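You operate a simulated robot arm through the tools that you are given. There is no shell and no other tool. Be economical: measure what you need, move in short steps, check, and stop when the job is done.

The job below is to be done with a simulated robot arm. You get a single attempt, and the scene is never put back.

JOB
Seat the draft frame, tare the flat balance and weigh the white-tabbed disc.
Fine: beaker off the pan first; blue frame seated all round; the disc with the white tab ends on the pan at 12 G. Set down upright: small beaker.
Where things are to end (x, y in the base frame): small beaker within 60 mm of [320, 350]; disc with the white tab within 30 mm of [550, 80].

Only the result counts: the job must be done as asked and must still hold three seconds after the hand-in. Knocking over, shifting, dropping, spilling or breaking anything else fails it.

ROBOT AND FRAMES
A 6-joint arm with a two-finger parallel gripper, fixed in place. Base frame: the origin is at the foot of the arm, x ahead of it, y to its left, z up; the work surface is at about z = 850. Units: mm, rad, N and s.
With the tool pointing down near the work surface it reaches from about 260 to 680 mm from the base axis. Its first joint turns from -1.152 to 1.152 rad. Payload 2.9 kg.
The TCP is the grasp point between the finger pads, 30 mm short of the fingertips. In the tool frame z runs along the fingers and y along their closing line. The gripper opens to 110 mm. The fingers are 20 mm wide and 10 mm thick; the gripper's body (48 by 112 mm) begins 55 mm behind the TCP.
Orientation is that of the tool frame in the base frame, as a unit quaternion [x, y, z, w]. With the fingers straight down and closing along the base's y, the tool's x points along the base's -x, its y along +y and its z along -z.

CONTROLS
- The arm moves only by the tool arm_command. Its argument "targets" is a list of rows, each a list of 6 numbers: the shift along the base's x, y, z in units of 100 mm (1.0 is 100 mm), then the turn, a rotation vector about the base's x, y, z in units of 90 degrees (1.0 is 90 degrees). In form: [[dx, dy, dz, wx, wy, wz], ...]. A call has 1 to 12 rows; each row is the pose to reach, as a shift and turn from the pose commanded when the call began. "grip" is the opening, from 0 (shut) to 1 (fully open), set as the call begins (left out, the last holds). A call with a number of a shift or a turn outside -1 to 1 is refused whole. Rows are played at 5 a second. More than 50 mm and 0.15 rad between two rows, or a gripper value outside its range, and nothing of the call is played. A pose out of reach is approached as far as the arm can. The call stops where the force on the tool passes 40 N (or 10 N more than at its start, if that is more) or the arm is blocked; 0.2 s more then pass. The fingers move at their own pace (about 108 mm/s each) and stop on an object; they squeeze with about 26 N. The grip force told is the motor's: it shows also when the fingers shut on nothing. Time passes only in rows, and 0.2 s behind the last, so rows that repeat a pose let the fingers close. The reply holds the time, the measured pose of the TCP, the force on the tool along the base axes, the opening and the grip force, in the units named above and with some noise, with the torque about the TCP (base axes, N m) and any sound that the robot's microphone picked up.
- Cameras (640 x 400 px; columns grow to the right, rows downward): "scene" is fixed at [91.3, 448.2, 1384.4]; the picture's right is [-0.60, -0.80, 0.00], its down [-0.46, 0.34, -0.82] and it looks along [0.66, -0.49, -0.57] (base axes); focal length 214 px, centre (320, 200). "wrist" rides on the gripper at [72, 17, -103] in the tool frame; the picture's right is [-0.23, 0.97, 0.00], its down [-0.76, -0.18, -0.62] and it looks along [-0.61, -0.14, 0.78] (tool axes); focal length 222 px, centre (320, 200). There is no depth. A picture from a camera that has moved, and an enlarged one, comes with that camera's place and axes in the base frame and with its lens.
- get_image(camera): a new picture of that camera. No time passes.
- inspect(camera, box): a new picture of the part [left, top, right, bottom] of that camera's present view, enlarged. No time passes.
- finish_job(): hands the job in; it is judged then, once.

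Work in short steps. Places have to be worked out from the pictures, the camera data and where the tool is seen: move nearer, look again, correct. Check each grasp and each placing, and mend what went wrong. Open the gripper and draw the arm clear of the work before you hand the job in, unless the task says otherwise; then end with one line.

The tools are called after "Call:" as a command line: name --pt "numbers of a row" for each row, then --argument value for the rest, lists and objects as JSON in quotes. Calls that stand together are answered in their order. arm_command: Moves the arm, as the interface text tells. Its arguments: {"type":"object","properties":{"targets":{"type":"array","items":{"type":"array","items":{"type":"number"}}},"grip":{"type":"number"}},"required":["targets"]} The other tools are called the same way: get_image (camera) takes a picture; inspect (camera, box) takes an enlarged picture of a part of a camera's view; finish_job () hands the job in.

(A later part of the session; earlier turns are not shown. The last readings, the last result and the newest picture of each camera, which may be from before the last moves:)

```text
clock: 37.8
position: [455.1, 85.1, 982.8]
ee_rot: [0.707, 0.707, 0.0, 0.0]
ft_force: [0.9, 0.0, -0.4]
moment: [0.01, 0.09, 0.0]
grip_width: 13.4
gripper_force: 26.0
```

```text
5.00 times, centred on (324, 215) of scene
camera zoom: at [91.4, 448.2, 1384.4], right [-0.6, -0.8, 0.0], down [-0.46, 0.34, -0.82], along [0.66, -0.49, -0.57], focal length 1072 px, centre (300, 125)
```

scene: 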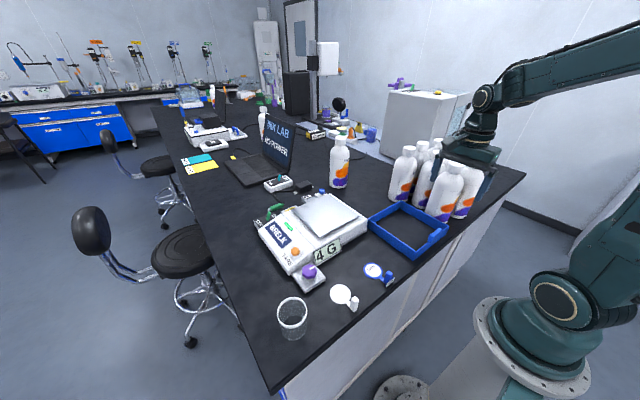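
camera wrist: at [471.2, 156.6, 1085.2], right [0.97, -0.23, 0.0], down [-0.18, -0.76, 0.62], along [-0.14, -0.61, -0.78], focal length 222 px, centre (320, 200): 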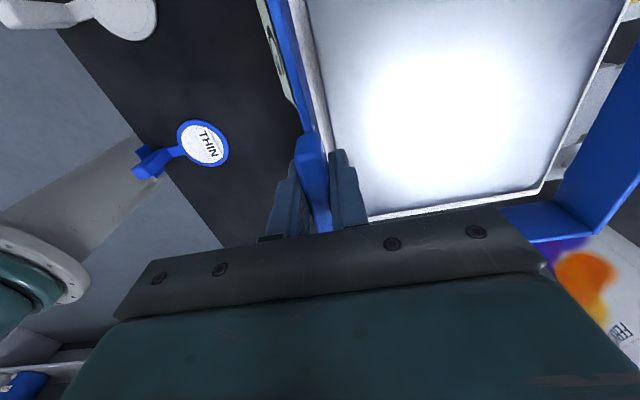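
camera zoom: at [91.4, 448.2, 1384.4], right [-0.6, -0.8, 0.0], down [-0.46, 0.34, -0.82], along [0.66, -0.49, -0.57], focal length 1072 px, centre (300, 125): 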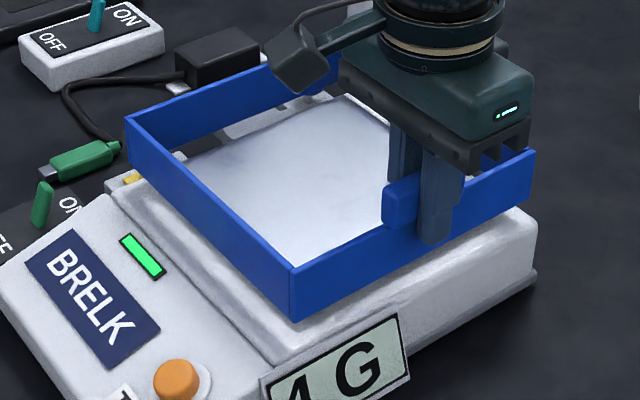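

The alignment looks right, with the frame bottom at about z 930. I'll lower in small steps to feel contact.

Call:
arm_command --pt "0 0 -0.03 0 0 0" --pt "0 0 -0.06 0 0 0" --pt "0 0 -0.09 0 0 0" --pt "0 0 -0.11 0 0 0" --pt "0 0 -0.11 0 0 0"

Call:
inspect --camera "scene" --box '[260, 175, 388, 255]'

Call:
inspect --camera "wrist" --box '[480, 120, 640, 220]'

```text
clock: 39.0
position: [453.9, 84.3, 971.5]
ee_rot: [0.707, 0.707, -0.001, 0.0]
ft_force: [-0.6, -0.1, -0.9]
moment: [-0.03, 0.04, -0.03]
grip_width: 13.3
gripper_force: 25.8
```

```text
5.00 times, centred on (324, 215) of scene
camera zoom: at [91.4, 448.2, 1384.4], right [-0.6, -0.8, 0.0], down [-0.46, 0.34, -0.82], along [0.66, -0.49, -0.57], focal length 1072 px, centre (300, 125)
```

zoom: 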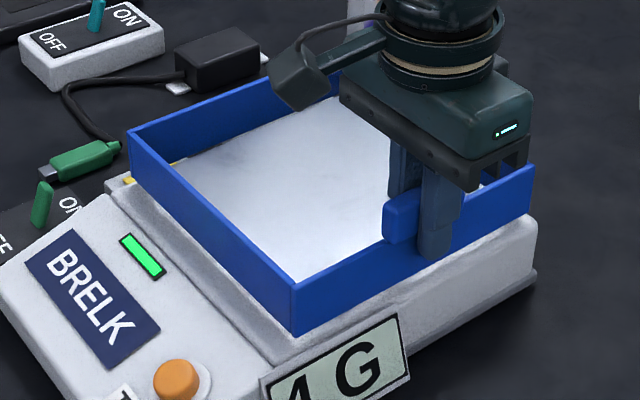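

```text
4.00 times, centred on (560, 170) of wrist
camera zoom: at [469.9, 156.7, 1074.3], right [0.97, -0.23, 0.0], down [-0.18, -0.76, 0.62], along [-0.14, -0.61, -0.78], focal length 888 px, centre (-640, 320)
```

zoom: 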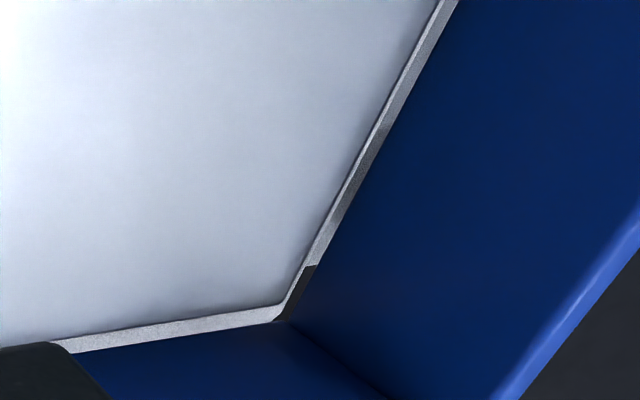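

Still free, with the frame bottom at about z 919. I'll continue lowering.

Call:
arm_command --pt "0 0 -0.015 0 0 0" --pt "0 0 -0.03 0 0 0" --pt "0 0 -0.045 0 0 0" --pt "0 0 -0.06 0 0 0" --pt "0 0 -0.06 0 0 0"

Call:
inspect --camera "scene" --box '[260, 175, 388, 255]'

Call:
inspect --camera "wrist" --box '[480, 120, 640, 220]'

```text
clock: 40.2
position: [453.3, 84.8, 964.9]
ee_rot: [0.708, 0.706, -0.001, 0.0]
ft_force: [-4.0, -11.5, -1.5]
moment: [-0.3, 0.0, 0.02]
grip_width: 13.5
gripper_force: 26.0
```

```text
5.00 times, centred on (324, 215) of scene
camera zoom: at [91.3, 447.9, 1384.5], right [-0.6, -0.8, 0.0], down [-0.46, 0.34, -0.82], along [0.66, -0.49, -0.57], focal length 1072 px, centre (300, 125)
```

zoom: 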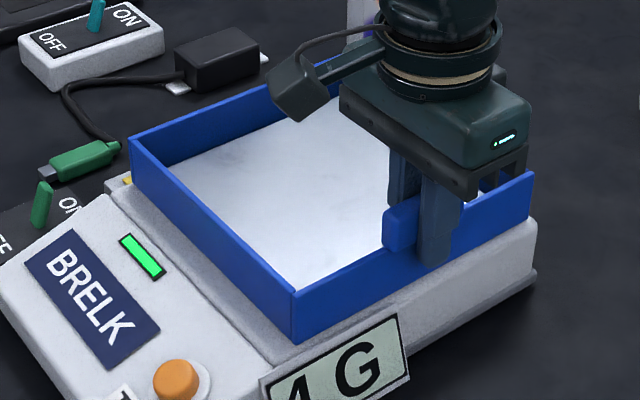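

```text
4.00 times, centred on (560, 170) of wrist
camera zoom: at [470.2, 156.6, 1067.9], right [0.97, -0.23, 0.0], down [-0.18, -0.76, 0.62], along [-0.15, -0.61, -0.78], focal length 888 px, centre (-640, 320)
```

zoom: 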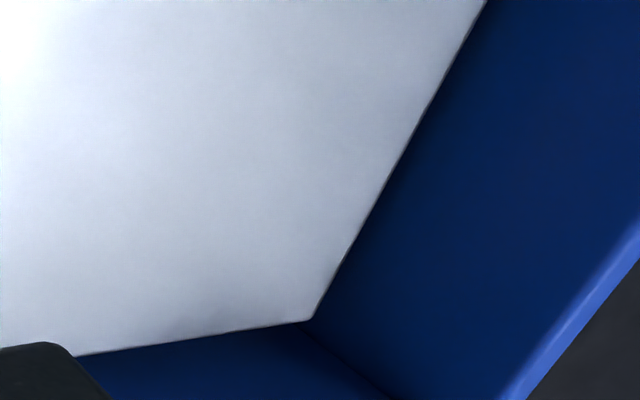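

There is lateral contact (-11.5 N in y, -4 N in x) with almost no vertical load, so one side is touching a guide. I'll raise 4 mm, confirm the force clears, and look from this angle.

Call:
arm_command --pt "0 0 0.02 0 0 0" --pt "0 0 0.04 0 0 0" --pt "0 0 0.04 0 0 0"

Call:
inspect --camera "scene" --box '[268, 205, 332, 245]'

Call:
inspect --camera "scene" --box '[310, 200, 374, 240]'

```text
clock: 41.0
position: [453.6, 85.1, 970.8]
ee_rot: [0.707, 0.707, -0.001, -0.001]
ft_force: [0.9, -0.7, -0.4]
moment: [0.0, 0.08, 0.0]
grip_width: 13.4
gripper_force: 25.7
```

```text
10.00 times, centred on (300, 225) of scene
camera zoom: at [91.3, 448.2, 1384.4], right [-0.6, -0.8, 0.0], down [-0.46, 0.34, -0.82], along [0.66, -0.49, -0.57], focal length 2145 px, centre (520, -50)
```

zoom: 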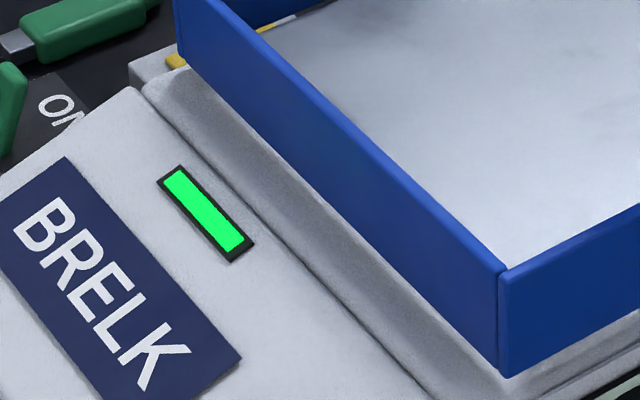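

```text
10.00 times, centred on (342, 220) of scene
camera zoom: at [91.3, 448.2, 1384.4], right [-0.6, -0.8, 0.0], down [-0.46, 0.34, -0.82], along [0.66, -0.49, -0.57], focal length 2145 px, centre (100, 0)
```

zoom: 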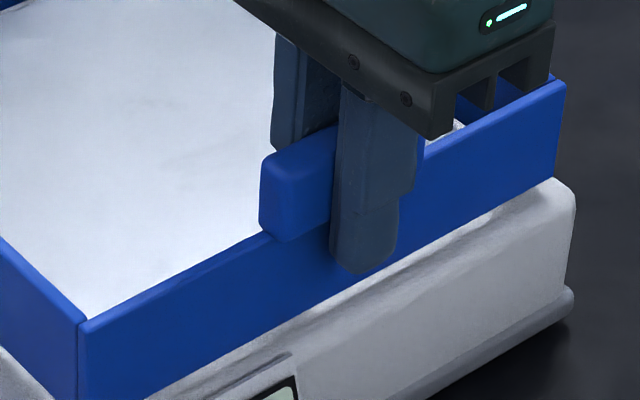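

The force clears at z≈970. I'll lower again more finely and watch where contact starts.

Call:
arm_command --pt "0 0 -0.01 0 0 0" --pt "0 0 -0.025 0 0 0" --pt "0 0 -0.025 0 0 0"

Call:
arm_command --pt "0 0 -0.005 0 0 0" --pt "0 0 -0.01 0 0 0" --pt "0 0 -0.01 0 0 0"

Call:
arm_command --pt "0 0 -0.005 0 0 0" --pt "0 0 -0.01 0 0 0" --pt "0 0 -0.01 0 0 0"

```text
clock: 41.8
position: [454.1, 85.4, 967.8]
ee_rot: [0.708, 0.707, -0.001, 0.0]
ft_force: [0.6, -0.7, -0.6]
moment: [0.0, 0.04, -0.02]
grip_width: 13.6
gripper_force: 25.9
```

```text
clock: 42.6
position: [453.0, 84.6, 967.3]
ee_rot: [0.708, 0.706, 0.0, -0.001]
ft_force: [-0.1, 0.1, -1.1]
moment: [0.01, 0.1, -0.02]
grip_width: 13.6
gripper_force: 26.0
```

```text
clock: 43.4
position: [453.3, 84.6, 965.0]
ee_rot: [0.707, 0.707, 0.0, -0.001]
ft_force: [0.8, 0.7, -1.3]
moment: [0.0, 0.06, 0.02]
grip_width: 13.4
gripper_force: 26.5
```

No contact here now, so the earlier reading was a brief jolt; the fixed camera's reported pose wobbled at the same moment. I'll continue down in fine steps.

Call:
arm_command --pt "0 0 -0.01 0 0 0" --pt "0 0 -0.02 0 0 0" --pt "0 0 -0.02 0 0 0"

Call:
arm_command --pt "0 0 -0.01 0 0 0" --pt "0 0 -0.02 0 0 0" --pt "0 0 -0.02 0 0 0"

Call:
get_image --camera "scene"

Call:
inspect --camera "scene" --box '[268, 190, 380, 260]'

```text
clock: 44.2
position: [455.0, 84.3, 964.3]
ee_rot: [0.707, 0.707, 0.002, 0.001]
ft_force: [0.4, 2.2, 10.2]
moment: [-0.56, 0.05, -0.01]
grip_width: 13.5
gripper_force: 26.2
```

```text
clock: 45.0
position: [453.1, 85.3, 961.4]
ee_rot: [0.708, 0.707, 0.001, 0.0]
ft_force: [-4.3, -5.8, 19.9]
moment: [-0.01, 0.05, 0.02]
grip_width: 13.6
gripper_force: 26.0
```

```text
taken
```

scene: 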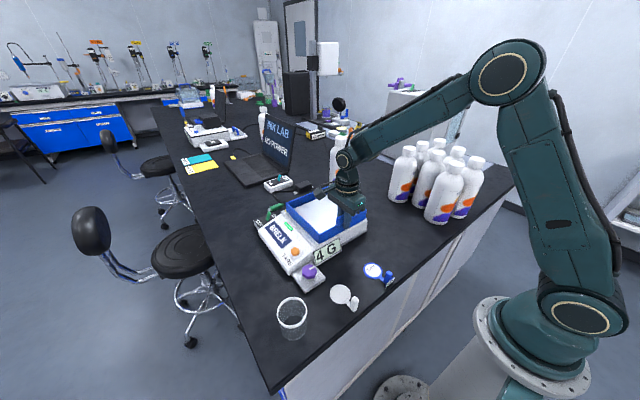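

```text
5.71 times, centred on (324, 225) of scene
camera zoom: at [91.0, 448.0, 1384.5], right [-0.6, -0.8, 0.0], down [-0.46, 0.34, -0.82], along [0.66, -0.49, -0.57], focal length 1226 px, centre (297, 57)
```

zoom: 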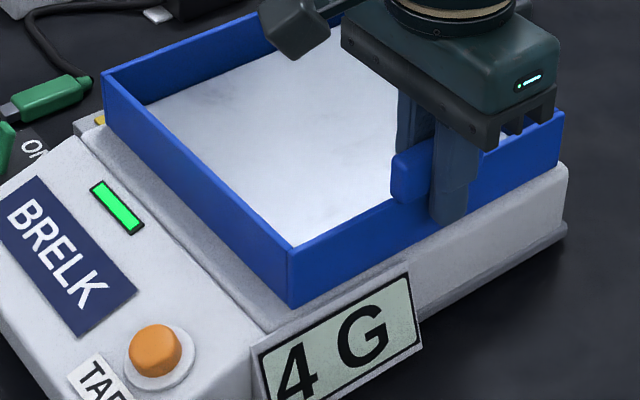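

Now there is solid vertical support (20 N, moment near 0), the display still reads 4 G, and the frame is level on the body. I'll relieve the load and open the fingers just enough.

Call:
arm_command --pt "0 0 0.015 0 0 0" --pt "0 0 0.015 0 0 0"

Call:
arm_command --pt "0 0 0 0 0 0" --pt "0 0 0 0 0 0" --pt "0 0 0 0 0 0" --grip 0.33

Call:
get_image --camera "wrist"

Call:
inspect --camera "scene" --box '[268, 190, 380, 260]'

```text
clock: 45.6
position: [453.8, 84.9, 962.8]
ee_rot: [0.707, 0.707, -0.001, 0.0]
ft_force: [2.6, -7.6, -0.6]
moment: [0.18, -0.03, 0.01]
grip_width: 13.3
gripper_force: 26.0
```

```text
clock: 46.4
position: [453.9, 85.9, 962.5]
ee_rot: [0.707, 0.707, 0.0, -0.001]
ft_force: [0.5, -0.4, 0.1]
moment: [-0.01, 0.02, -0.01]
grip_width: 36.0
gripper_force: 0.0
```

```text
taken
camera wrist: at [470.0, 157.8, 1065.6], right [0.97, -0.23, 0.0], down [-0.18, -0.76, 0.62], along [-0.14, -0.61, -0.78], focal length 222 px, centre (320, 200)
```

wrist: 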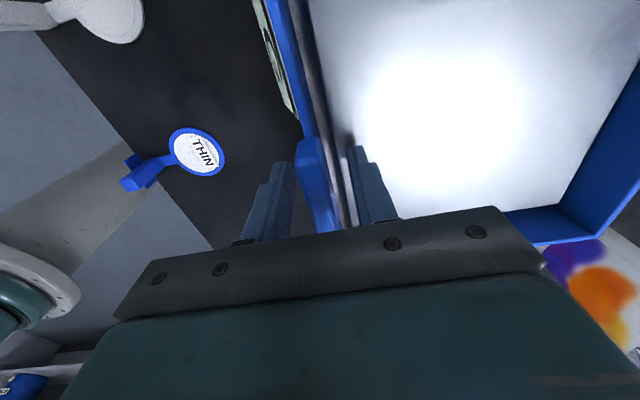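

```text
5.71 times, centred on (324, 225) of scene
camera zoom: at [91.3, 448.2, 1384.4], right [-0.6, -0.8, 0.0], down [-0.46, 0.34, -0.82], along [0.66, -0.49, -0.57], focal length 1226 px, centre (297, 57)
```

zoom: 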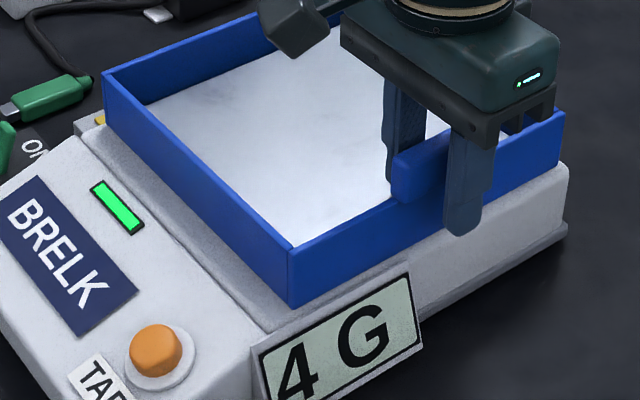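

Released, and the frame didn't move. I'll rise clear and inspect the seating all round.

Call:
arm_command --pt "0 0 0.1 0 0 0" --pt "0 0 0.3 0 0 0" --pt "0 0 0.6 0 0 0" --pt "0 0 0.9 0 0 0" --pt "0 0 0.9 0 0 0"

Call:
arm_command --pt "-0.3 0.0 0.2 0 0 0" --pt "-0.6 0.0 0.5 0 0 0" --pt "-0.6 0.0 0.8 0 0 0" --pt "-0.6 0 0.8 0 0 0"

Call:
get_image --camera "wrist"

Call:
inspect --camera "scene" --box '[268, 175, 396, 255]'

```text
clock: 47.6
position: [456.0, 83.5, 1054.0]
ee_rot: [0.707, 0.707, 0.0, 0.0]
ft_force: [-0.6, 0.0, -0.4]
moment: [-0.01, -0.01, 0.0]
grip_width: 36.0
gripper_force: 0.1
```

```text
clock: 48.6
position: [394.7, 84.1, 1133.9]
ee_rot: [0.707, 0.707, 0.0, 0.0]
ft_force: [0.2, 0.2, 0.7]
moment: [-0.01, 0.02, -0.02]
grip_width: 36.3
gripper_force: 0.1
```

```text
taken
camera wrist: at [411.4, 156.1, 1236.9], right [0.97, -0.23, 0.0], down [-0.18, -0.76, 0.62], along [-0.14, -0.61, -0.78], focal length 222 px, centre (320, 200)
```

wrist: 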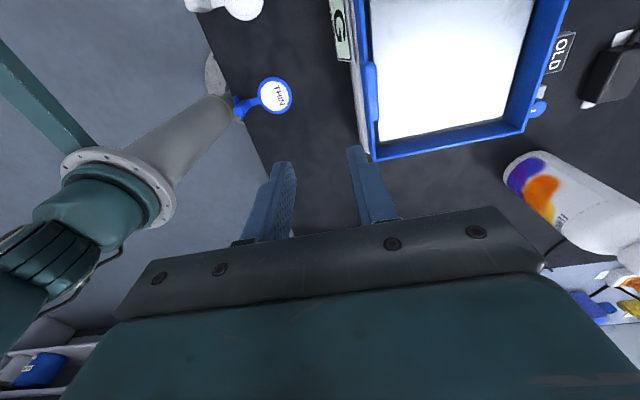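

```text
5.00 times, centred on (332, 215) of scene
camera zoom: at [91.3, 448.2, 1384.4], right [-0.6, -0.8, 0.0], down [-0.46, 0.34, -0.82], along [0.66, -0.49, -0.57], focal length 1072 px, centre (260, 125)
```

zoom: 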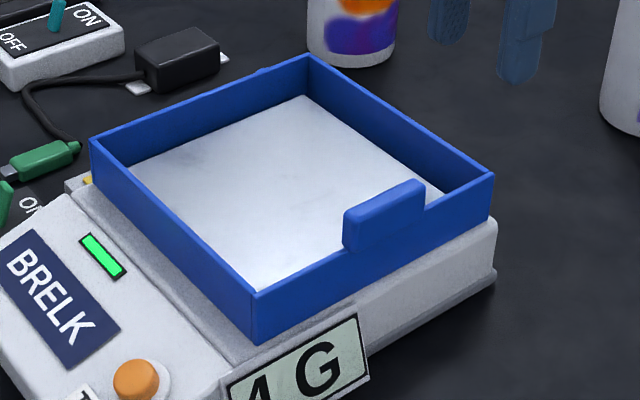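

Call:
inspect --camera "scene" --box '[316, 200, 380, 240]'

Call:
inspect --camera "scene" --box '[280, 195, 344, 235]'

Call:
inspect --camera "wrist" --box '[330, 0, 586, 160]'

```text
10.00 times, centred on (348, 220) of scene
camera zoom: at [91.3, 448.2, 1384.4], right [-0.6, -0.8, 0.0], down [-0.46, 0.34, -0.82], along [0.66, -0.49, -0.57], focal length 2145 px, centre (40, 0)
```

zoom: 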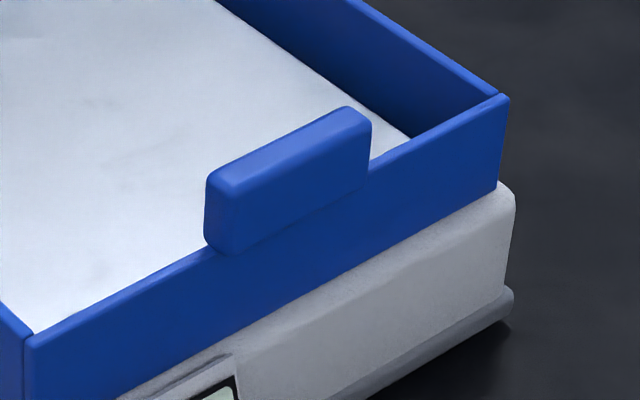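

```text
10.00 times, centred on (312, 215) of scene
camera zoom: at [91.3, 448.2, 1384.4], right [-0.6, -0.8, 0.0], down [-0.46, 0.34, -0.82], along [0.66, -0.49, -0.57], focal length 2145 px, centre (400, 50)
```

zoom: 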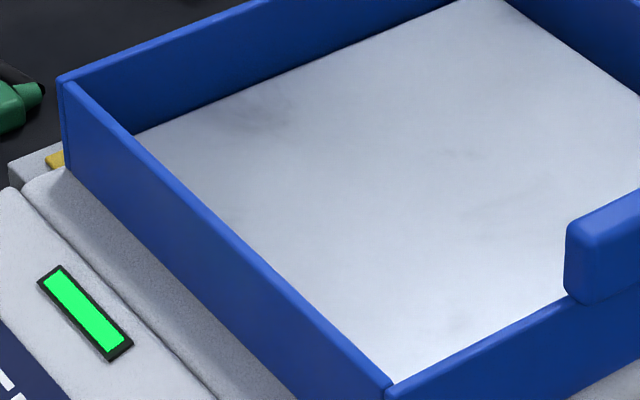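

```text
2.50 times, centred on (458, 80) of wrist
camera zoom: at [411.4, 156.1, 1236.9], right [0.97, -0.23, 0.0], down [-0.18, -0.76, 0.62], along [-0.14, -0.61, -0.78], focal length 555 px, centre (-25, 500)
```

zoom: 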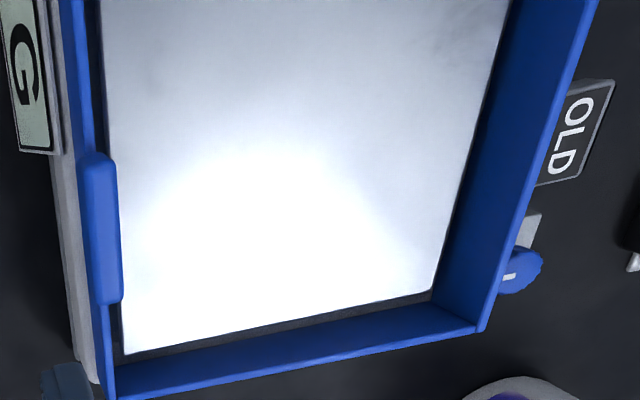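

The frame sits flush all round, clear of the pan, with 4 G still showing. Next is TARE: the orange button triangulates to about (475, 251), z≈905. I'll close the fingers and approach above it.

Call:
arm_command --pt "0.2 0.4 0 0 0 0" --pt "0.4 0.8 0 0 0 0" --pt "0.5 1.0 0 0 0 0" --grip 0

Call:
arm_command --pt "0.15 0.33 0 0 0 0" --pt "0.32 0.66 -0.1 0 0 0" --pt "0.32 0.66 -0.5 0 0 0" --pt "0.32 0.66 -0.82 0 0 0" --pt "0.32 0.66 -0.82 0 0 0"

Call:
get_image --camera "wrist"

Call:
inspect --camera "scene" --box '[230, 190, 358, 270]'

```text
clock: 49.4
position: [446.4, 184.3, 1133.2]
ee_rot: [0.707, 0.707, 0.0, 0.0]
ft_force: [0.2, 0.8, 0.7]
moment: [-0.02, 0.01, 0.02]
grip_width: 0.0
gripper_force: 25.9
```

```text
clock: 50.6
position: [475.4, 250.7, 1049.8]
ee_rot: [0.707, 0.708, 0.0, 0.0]
ft_force: [-0.7, -0.8, 0.4]
moment: [-0.02, 0.0, -0.01]
grip_width: 0.1
gripper_force: 25.8
```

```text
taken
camera wrist: at [492.5, 322.5, 1153.7], right [0.97, -0.23, 0.0], down [-0.18, -0.76, 0.62], along [-0.14, -0.61, -0.78], focal length 222 px, centre (320, 200)
```

wrist: 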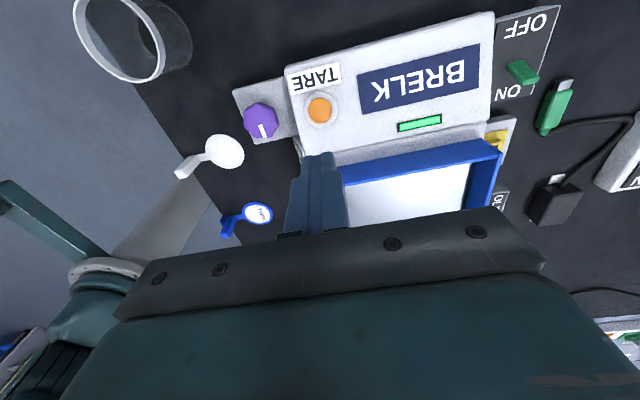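

```text
5.00 times, centred on (294, 230) of scene
camera zoom: at [91.3, 448.3, 1384.4], right [-0.6, -0.8, 0.0], down [-0.46, 0.34, -0.82], along [0.66, -0.49, -0.57], focal length 1072 px, centre (450, 50)
```

zoom: 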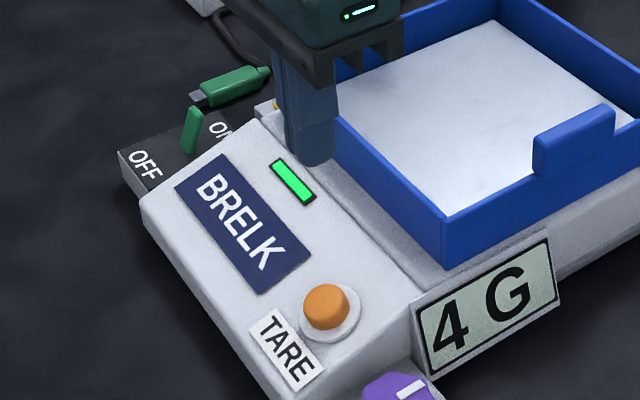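

The new view confirms the button at (475.6, 251), z≈910. I'll descend to just above it.

Call:
arm_command --pt "0 0 -0.3 0 0 0" --pt "0 0 -0.6 0 0 0" --pt "0 0 -0.8 0 0 0" --pt "0 0 -0.98 0 0 0" --pt "0 0 -0.98 0 0 0"

Call:
inspect --camera "scene" --box '[230, 205, 358, 285]'

Call:
get_image --camera "wrist"

```text
clock: 51.8
position: [476.3, 251.8, 952.2]
ee_rot: [0.707, 0.708, 0.0, -0.001]
ft_force: [-0.4, -0.1, -0.4]
moment: [-0.02, 0.0, 0.01]
grip_width: 0.0
gripper_force: 26.0
```

```text
5.00 times, centred on (294, 245) of scene
camera zoom: at [91.3, 448.2, 1384.4], right [-0.6, -0.8, 0.0], down [-0.46, 0.34, -0.82], along [0.66, -0.49, -0.57], focal length 1072 px, centre (450, -25)
```

zoom: 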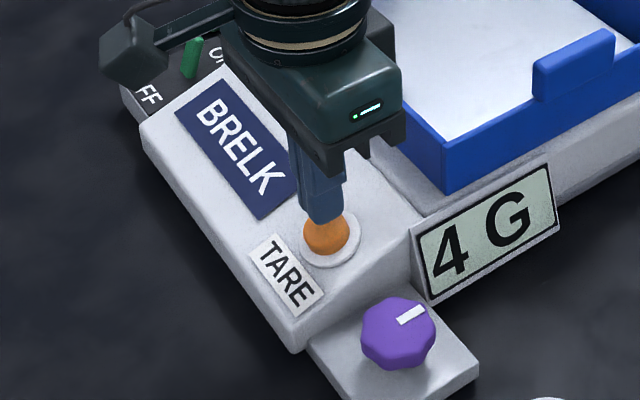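

```text
taken
camera wrist: at [493.2, 323.6, 1055.5], right [0.97, -0.23, 0.0], down [-0.18, -0.76, 0.62], along [-0.14, -0.61, -0.78], focal length 222 px, centre (320, 200)
```

wrist: 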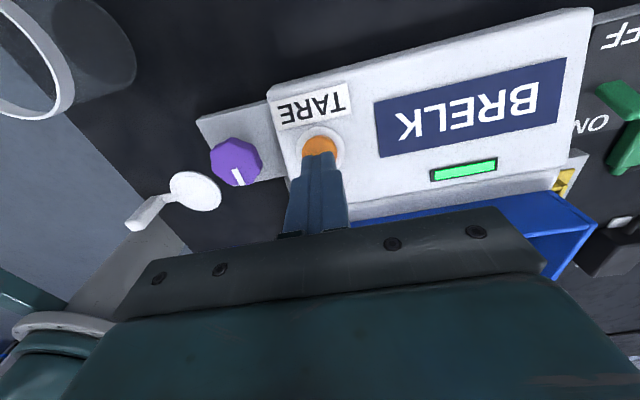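

The fingertips are directly above the button, so I'll press in small steps.

Call:
arm_command --pt "0 0 -0.03 0 0 0" --pt "0 0 -0.06 0 0 0" --pt "0 0 -0.08 0 0 0" --pt "0 0 -0.1 0 0 0"

Call:
inspect --camera "scene" --box '[230, 205, 358, 285]'

```text
clock: 52.8
position: [475.8, 251.6, 944.2]
ee_rot: [0.707, 0.707, 0.001, 0.0]
ft_force: [0.3, -0.9, 1.4]
moment: [-0.03, 0.0, 0.02]
grip_width: 0.2
gripper_force: 25.7
```

```text
5.00 times, centred on (294, 245) of scene
camera zoom: at [91.3, 448.2, 1384.4], right [-0.6, -0.8, 0.0], down [-0.46, 0.34, -0.82], along [0.66, -0.49, -0.57], focal length 1072 px, centre (450, -25)
```

zoom: 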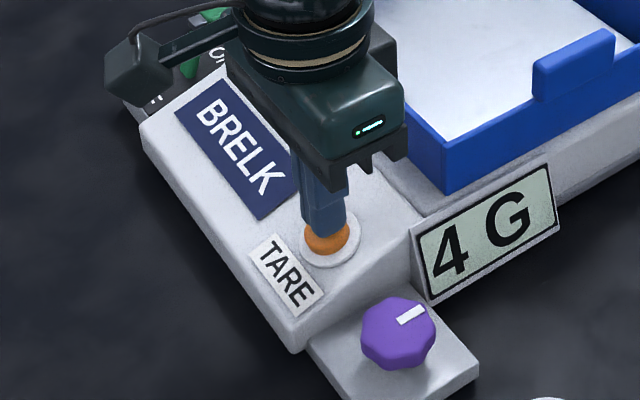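

Light contact (about 1.5 N). I'll press a few mm more.

Call:
arm_command --pt "0 0 -0.01 0 0 0" --pt "0 0 -0.02 0 0 0" --pt "0 0 -0.03 0 0 0"

Call:
inspect --camera "scene" --box '[230, 205, 358, 285]'

```text
clock: 53.6
position: [475.8, 251.1, 940.3]
ee_rot: [0.707, 0.707, 0.0, 0.001]
ft_force: [-1.4, 1.8, 2.9]
moment: [0.02, 0.06, -0.01]
grip_width: 0.0
gripper_force: 25.9
heard: click
```

```text
5.00 times, centred on (294, 245) of scene
camera zoom: at [91.3, 448.3, 1384.4], right [-0.6, -0.8, 0.0], down [-0.46, 0.34, -0.82], along [0.66, -0.49, -0.57], focal length 1072 px, centre (450, -25)
```

zoom: 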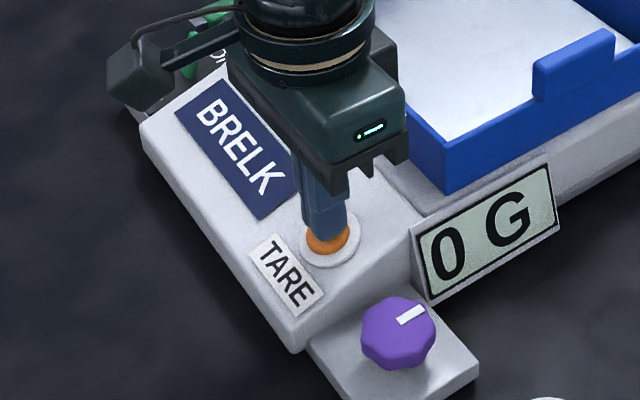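

TARE clicked and the display reads 0 G. I'll rise and move to view the white disc and its tab.

Call:
arm_command --pt "0 0 0.1 0 0 0" --pt "0 0 0.4 0 0 0" --pt "0 0 0.7 0 0 0" --pt "0 0 1.0 0 0 0"

Call:
arm_command --pt "-0.3 -0.1 0 0 0 0" --pt "-0.6 -0.2 0 0 0 0" --pt "-0.95 -0.3 0 0 0 0"

Call:
arm_command --pt "-0.3 0 0 0 0 0" --pt "-0.5 0 0 0 0 0" --pt "-0.5 0 0 0 0 0" --grip 0.5

Call:
get_image --camera "wrist"

Call:
inspect --camera "scene" --box '[250, 230, 410, 330]'

```text
clock: 54.6
position: [475.9, 251.3, 1039.9]
ee_rot: [0.707, 0.707, 0.0, 0.0]
ft_force: [0.9, -0.6, 0.5]
moment: [-0.05, 0.0, -0.02]
grip_width: 0.0
gripper_force: 25.7
```

```text
clock: 55.4
position: [383.2, 221.3, 1040.6]
ee_rot: [0.707, 0.707, 0.001, 0.0]
ft_force: [-0.4, -0.4, -0.4]
moment: [-0.01, -0.02, -0.01]
grip_width: 0.0
gripper_force: 25.5
```

```text
clock: 56.2
position: [332.5, 220.4, 1040.8]
ee_rot: [0.707, 0.707, 0.0, 0.001]
ft_force: [0.6, -0.3, -0.1]
moment: [0.01, 0.0, -0.01]
grip_width: 55.1
gripper_force: 0.0
```

```text
taken
camera wrist: at [348.9, 292.5, 1143.9], right [0.97, -0.23, 0.0], down [-0.18, -0.76, 0.62], along [-0.14, -0.61, -0.78], focal length 222 px, centre (320, 200)
```

wrist: 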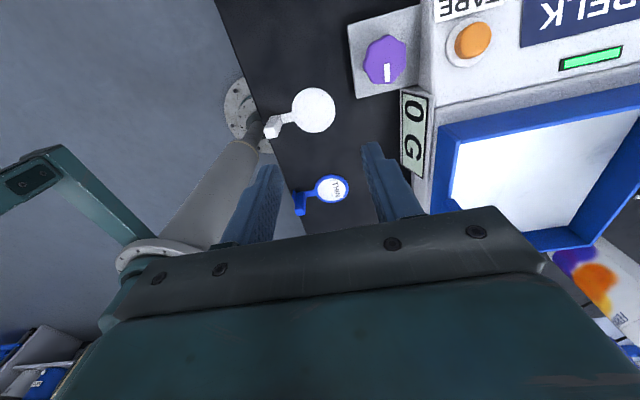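

```text
4.00 times, centred on (330, 280) of scene
camera zoom: at [91.3, 448.2, 1384.4], right [-0.6, -0.8, 0.0], down [-0.46, 0.34, -0.82], along [0.66, -0.49, -0.57], focal length 858 px, centre (280, -120)
```

zoom: 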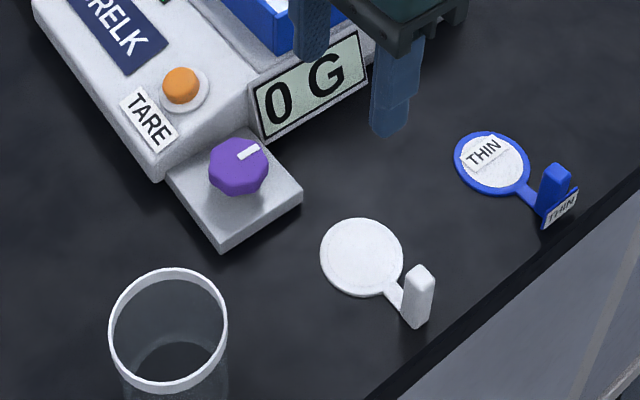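

Call:
inspect --camera "scene" --box '[324, 280, 372, 310]'

Call:
inspect --camera "wrist" --box '[240, 70, 368, 150]'

```text
13.33 times, centred on (348, 295) of scene
camera zoom: at [91.3, 448.2, 1384.4], right [-0.6, -0.8, 0.0], down [-0.46, 0.34, -0.82], along [0.66, -0.49, -0.57], focal length 2860 px, centre (-53, -1067)
```

zoom: 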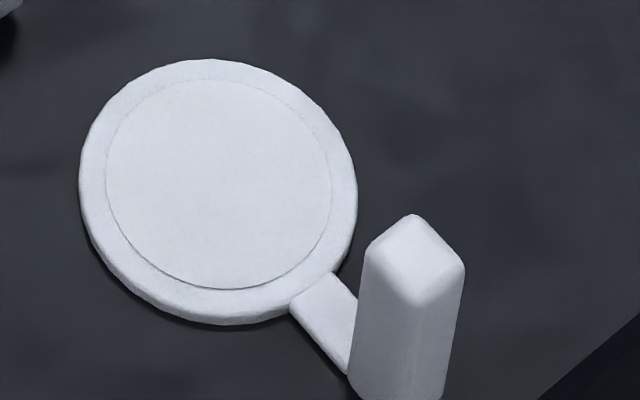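

```text
5.00 times, centred on (304, 110) of wrist
camera zoom: at [348.9, 292.5, 1143.9], right [0.97, -0.23, 0.0], down [-0.18, -0.76, 0.62], along [-0.14, -0.61, -0.78], focal length 1111 px, centre (400, 650)
```

zoom: 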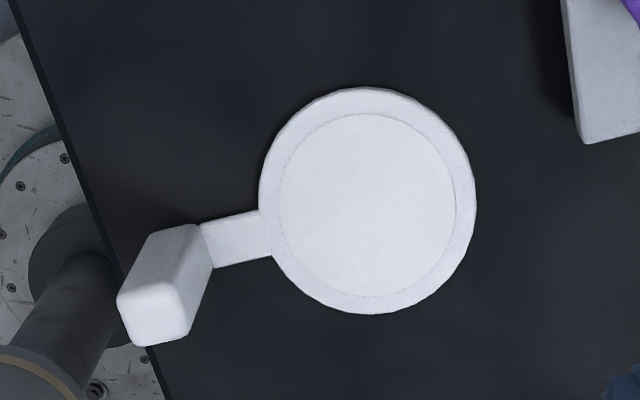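

The tab is a post about 14 mm square at (271, 211), with its top at z≈892. The disc centre is at (321, 211), 50 mm ahead of it in x. I'll move over the tab with the fingers opened to 36 mm.

Call:
arm_command --pt "-0.3 -0.05 0 0 0 0" --pt "-0.59 -0.1 0 0 0 0" --pt "-0.59 -0.1 -0.4 0 0 0" --pt "-0.59 -0.1 -0.8 0 0 0" --pt "-0.59 -0.1 -1.0 0 0 0" --pt "-0.59 -0.1 -1.0 0 0 0" --grip 0.33

Call:
get_image --camera "wrist"

Call:
inspect --camera "scene" --box '[290, 245, 418, 325]'

```text
clock: 57.6
position: [272.1, 210.7, 938.7]
ee_rot: [0.708, 0.707, 0.0, 0.0]
ft_force: [0.8, -0.1, -0.2]
moment: [-0.01, 0.01, -0.03]
grip_width: 36.4
gripper_force: 0.2
```

```text
taken
camera wrist: at [290.0, 282.7, 1041.9], right [0.97, -0.23, 0.0], down [-0.18, -0.76, 0.62], along [-0.14, -0.61, -0.78], focal length 222 px, centre (320, 200)
```

wrist: 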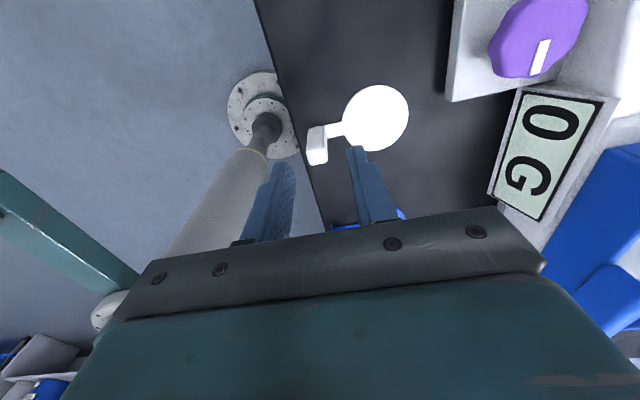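

```text
5.00 times, centred on (354, 285) of scene
camera zoom: at [91.3, 448.2, 1384.4], right [-0.6, -0.8, 0.0], down [-0.46, 0.34, -0.82], along [0.66, -0.49, -0.57], focal length 1072 px, centre (150, -225)
```

zoom: 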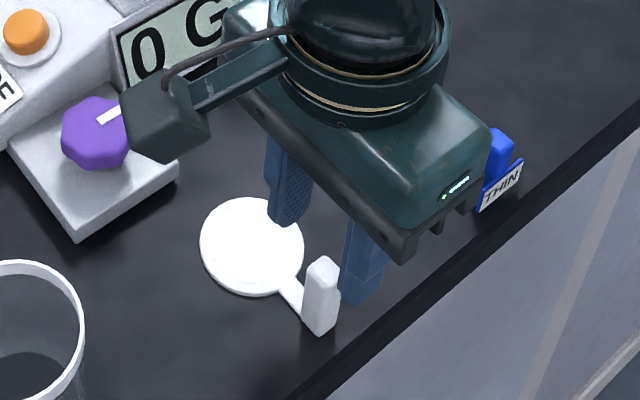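

The tab top appears at about (270, 208), between the fingers. I'll descend to z≈895 and close.

Call:
arm_command --pt "-0.005 -0.015 -0.15 0 0 0" --pt "-0.005 -0.015 -0.3 0 0 0" --pt "-0.005 -0.015 -0.4 0 0 0" --pt "-0.005 -0.015 -0.45 0 0 0" --pt "-0.005 -0.015 -0.45 0 0 0"

Call:
inspect --camera "scene" --box '[290, 260, 418, 340]'

Call:
inspect --camera "wrist" --box '[220, 100, 460, 250]'

```text
clock: 58.8
position: [272.6, 210.2, 895.3]
ee_rot: [0.707, 0.707, 0.001, 0.0]
ft_force: [-0.8, 0.1, 0.9]
moment: [0.0, 0.0, 0.01]
grip_width: 36.3
gripper_force: 0.0
```

```text
5.00 times, centred on (354, 300) of scene
camera zoom: at [91.3, 448.2, 1384.4], right [-0.6, -0.8, 0.0], down [-0.46, 0.34, -0.82], along [0.66, -0.49, -0.57], focal length 1072 px, centre (150, -300)
```

zoom: 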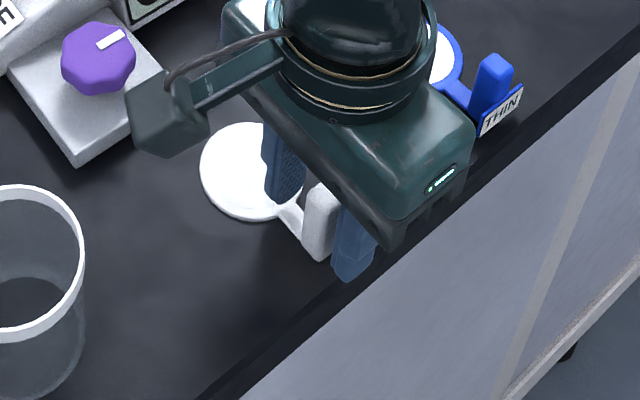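

```text
2.67 times, centred on (340, 175) of wrist
camera zoom: at [289.0, 281.8, 997.5], right [0.97, -0.23, 0.0], down [-0.18, -0.76, 0.62], along [-0.14, -0.61, -0.78], focal length 592 px, centre (267, 267)
```

zoom: 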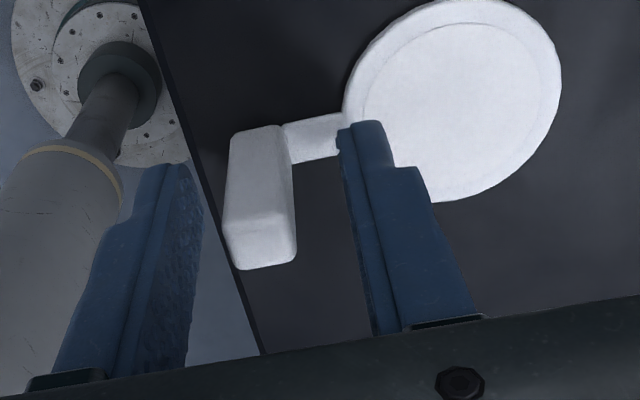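

The tab is between the fingers at about (270, 207). I'll nudge y by -2 mm and close.

Call:
arm_command --pt "0 -0.02 0 0 0 0" --pt "0 -0.02 0 0 0 0"

Call:
arm_command --pt "0 0 0 0 0 0" --pt "0 0 0 0 0 0" --pt "0 0 0 0 0 0" --grip 0

Call:
inspect --camera "wrist" --box '[220, 100, 460, 250]'

```text
clock: 59.4
position: [271.5, 207.1, 895.5]
ee_rot: [0.707, 0.707, -0.001, 0.0]
ft_force: [0.5, 0.0, -0.3]
moment: [0.06, 0.0, 0.02]
grip_width: 36.2
gripper_force: 0.1
```

```text
clock: 60.2
position: [271.6, 207.8, 895.3]
ee_rot: [0.707, 0.707, 0.001, 0.0]
ft_force: [0.7, 0.0, 0.2]
moment: [0.03, 0.0, 0.0]
grip_width: 13.8
gripper_force: 25.7
```

```text
2.67 times, centred on (340, 175) of wrist
camera zoom: at [288.5, 279.5, 997.8], right [0.97, -0.23, 0.0], down [-0.18, -0.76, 0.62], along [-0.14, -0.61, -0.78], focal length 592 px, centre (267, 267)
```

zoom: 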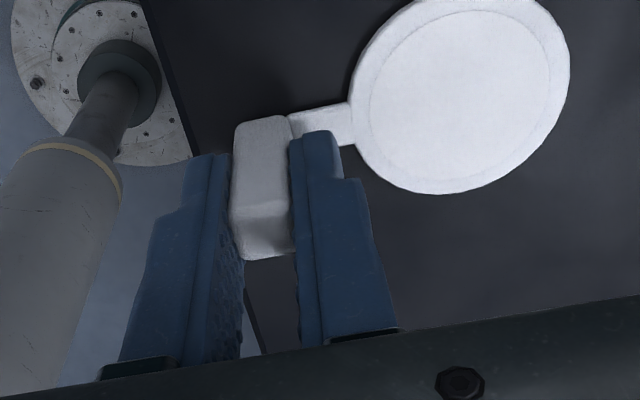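

The tab is gripped at 13.8 mm. I'll lift it and check.

Call:
arm_command --pt "0 0 0.05 0 0 0" --pt "0 0 0.2 0 0 0" --pt "0 0 0.4 0 0 0" --pt "0 0 0.7 0 0 0" --pt "0 0 1.0 0 0 0" --pt "0 0 1.0 0 0 0"

Call:
arm_command --pt "0 0 0.2 0 0 0" --pt "0.1 -0.05 0.5 0 0 0" --pt "0.3 -0.15 0.55 0 0 0" --pt "0.6 -0.3 0.55 0 0 0" --pt "0.9 -0.45 0.55 0 0 0" --pt "0.9 -0.45 0.55 0 0 0"

Call:
get_image --camera "scene"

Call:
get_image --camera "wrist"

```text
clock: 61.6
position: [271.9, 206.5, 996.4]
ee_rot: [0.707, 0.707, 0.001, -0.001]
ft_force: [1.3, 0.3, 0.8]
moment: [-0.01, -0.01, 0.03]
grip_width: 13.5
gripper_force: 26.0
```

```text
clock: 63.0
position: [364.8, 161.0, 1048.6]
ee_rot: [0.707, 0.707, 0.0, 0.0]
ft_force: [-0.9, 0.1, -0.3]
moment: [0.02, 0.03, 0.01]
grip_width: 13.6
gripper_force: 25.6
```

```text
taken
```

scene: 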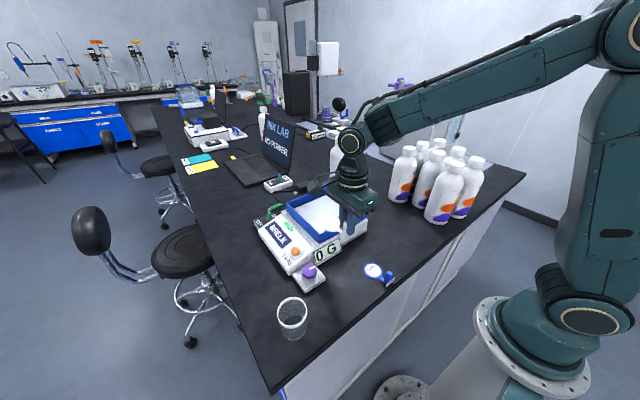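

```text
taken
camera wrist: at [381.1, 233.7, 1152.5], right [0.97, -0.23, 0.0], down [-0.18, -0.76, 0.62], along [-0.14, -0.61, -0.78], focal length 222 px, centre (320, 200)
```

wrist: 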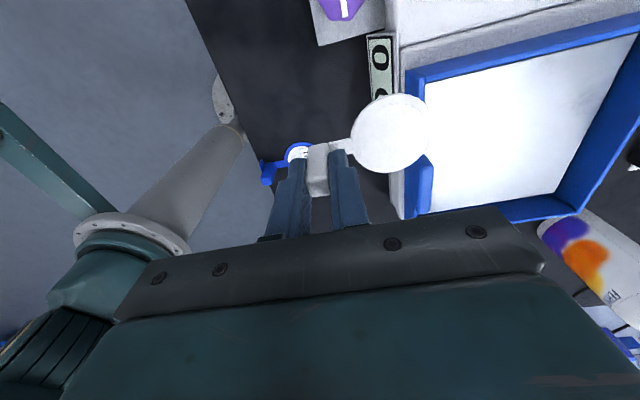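

The disc is level and held. I'll move to place its centre over (550, 81), with the TCP at (500, 81).

Call:
arm_command --pt "0.15 -0.1 0 0 0 0" --pt "0.4 -0.25 0 0 0 0" --pt "0.65 -0.4 0 0 0 0" --pt "0.8 -0.45 0 0 0 0" --pt "0.8 -0.45 0 0 0 0"

Call:
arm_command --pt "0.2 -0.15 0 0 0 0" --pt "0.45 -0.3 0 0 0 0" --pt "0.595 -0.365 0 0 0 0" --pt "0.595 -0.365 -0.2 0 0 0" --pt "0.595 -0.365 -0.4 0 0 0" --pt "0.595 -0.365 -0.4 0 0 0"

Call:
get_image --camera "wrist"

Call:
inspect --camera "scene" --box '[260, 165, 388, 245]'

```text
clock: 64.2
position: [442.6, 117.4, 1048.7]
ee_rot: [0.707, 0.707, 0.0, 0.0]
ft_force: [-0.3, -0.8, 0.2]
moment: [0.0, 0.02, -0.03]
grip_width: 13.9
gripper_force: 26.1
```

```text
clock: 65.6
position: [498.9, 82.5, 1010.4]
ee_rot: [0.707, 0.707, -0.001, 0.0]
ft_force: [-0.9, 0.1, 0.1]
moment: [0.0, -0.03, -0.05]
grip_width: 13.6
gripper_force: 25.8
```

```text
taken
camera wrist: at [516.6, 154.5, 1112.6], right [0.97, -0.23, 0.0], down [-0.18, -0.76, 0.62], along [-0.14, -0.61, -0.78], focal length 222 px, centre (320, 200)
```

wrist: 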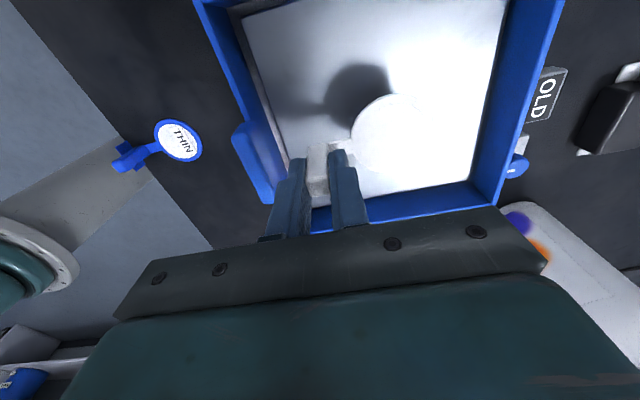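

```text
5.00 times, centred on (324, 205) of scene
camera zoom: at [91.3, 448.2, 1384.4], right [-0.6, -0.8, 0.0], down [-0.46, 0.34, -0.82], along [0.66, -0.49, -0.57], focal length 1072 px, centre (300, 175)
```

zoom: 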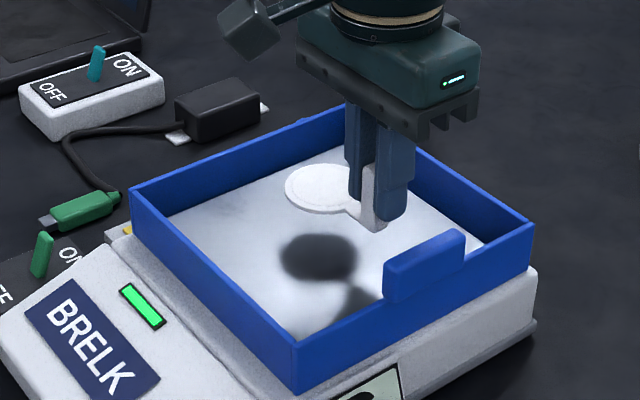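

The disc is over the pan inside the frame. I'll lower to about 4 mm above the pan, then go slowly.

Call:
arm_command --pt "0 0 -0.1 0 0 0" --pt "0 0 -0.2 0 0 0" --pt "0 0 -0.3 0 0 0" --pt "0 0 -0.36 0 0 0" --pt "0 0 -0.36 0 0 0"

Call:
arm_command --pt "0 0 -0.01 0 0 0" --pt "0 0 -0.02 0 0 0" --pt "0 0 -0.02 0 0 0"

Call:
inspect --camera "scene" --box '[260, 185, 388, 265]'

```text
clock: 66.8
position: [500.0, 81.5, 973.0]
ee_rot: [0.708, 0.706, 0.0, 0.0]
ft_force: [-0.4, 0.1, 0.2]
moment: [0.05, 0.01, -0.03]
grip_width: 13.6
gripper_force: 25.6
```

```text
clock: 67.6
position: [501.2, 81.0, 971.3]
ee_rot: [0.707, 0.707, 0.0, 0.0]
ft_force: [-0.4, -1.2, 0.0]
moment: [-0.02, 0.02, -0.01]
grip_width: 13.7
gripper_force: 26.0
```

```text
5.00 times, centred on (324, 225) of scene
camera zoom: at [91.3, 448.2, 1384.4], right [-0.6, -0.8, 0.0], down [-0.46, 0.34, -0.82], along [0.66, -0.49, -0.57], focal length 1072 px, centre (300, 75)
```

zoom: 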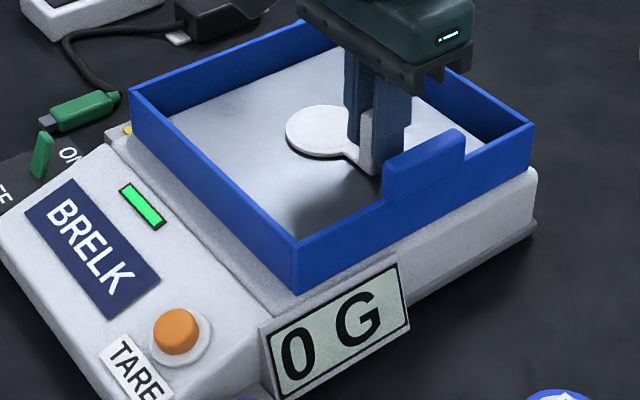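

The disc is just above the pan and the display still reads 0 G. I'll lower in 0.7 mm steps to feel contact.

Call:
arm_command --pt "0 0 -0.007 0 0 0" --pt "0 0 -0.013 0 0 0" --pt "0 0 -0.013 0 0 0"

Call:
inspect --camera "scene" --box '[260, 185, 388, 265]'

```text
clock: 68.4
position: [501.7, 80.1, 970.7]
ee_rot: [0.707, 0.708, 0.0, 0.0]
ft_force: [0.2, 0.2, -0.2]
moment: [0.05, -0.02, 0.0]
grip_width: 13.7
gripper_force: 26.1
```

```text
5.00 times, centred on (324, 225) of scene
camera zoom: at [91.3, 448.2, 1384.4], right [-0.6, -0.8, 0.0], down [-0.46, 0.34, -0.82], along [0.66, -0.49, -0.57], focal length 1072 px, centre (300, 75)
```

zoom: 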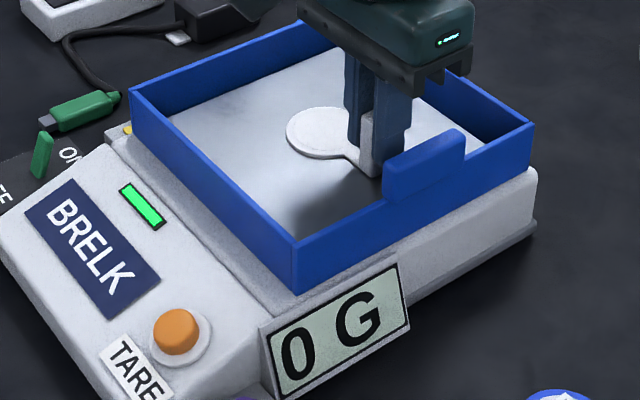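

Call:
arm_command --pt "0 0 -0.01 0 0 0" --pt "0 0 -0.01 0 0 0"

Call:
arm_command --pt "0 0 -0.01 0 0 0" --pt "0 0 -0.01 0 0 0"

Call:
inspect --camera "scene" --box '[260, 185, 388, 265]'

```text
clock: 69.0
position: [501.1, 80.7, 969.9]
ee_rot: [0.708, 0.706, 0.0, 0.001]
ft_force: [-0.3, -2.0, 5.0]
moment: [-0.07, -0.02, -0.02]
grip_width: 13.6
gripper_force: 25.9
```

```text
clock: 69.6
position: [501.8, 80.9, 970.9]
ee_rot: [0.707, 0.707, 0.001, 0.002]
ft_force: [-2.4, -1.7, 17.5]
moment: [-0.09, -0.06, -0.05]
grip_width: 13.5
gripper_force: 26.0
```

```text
5.00 times, centred on (324, 225) of scene
camera zoom: at [91.0, 448.1, 1384.4], right [-0.6, -0.8, 0.0], down [-0.46, 0.34, -0.82], along [0.66, -0.49, -0.57], focal length 1072 px, centre (300, 75)
```

zoom: 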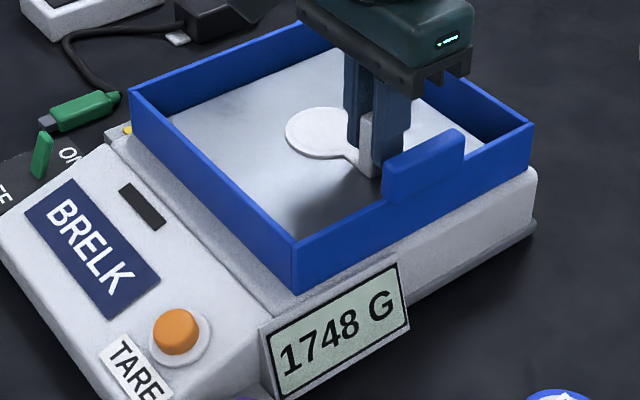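

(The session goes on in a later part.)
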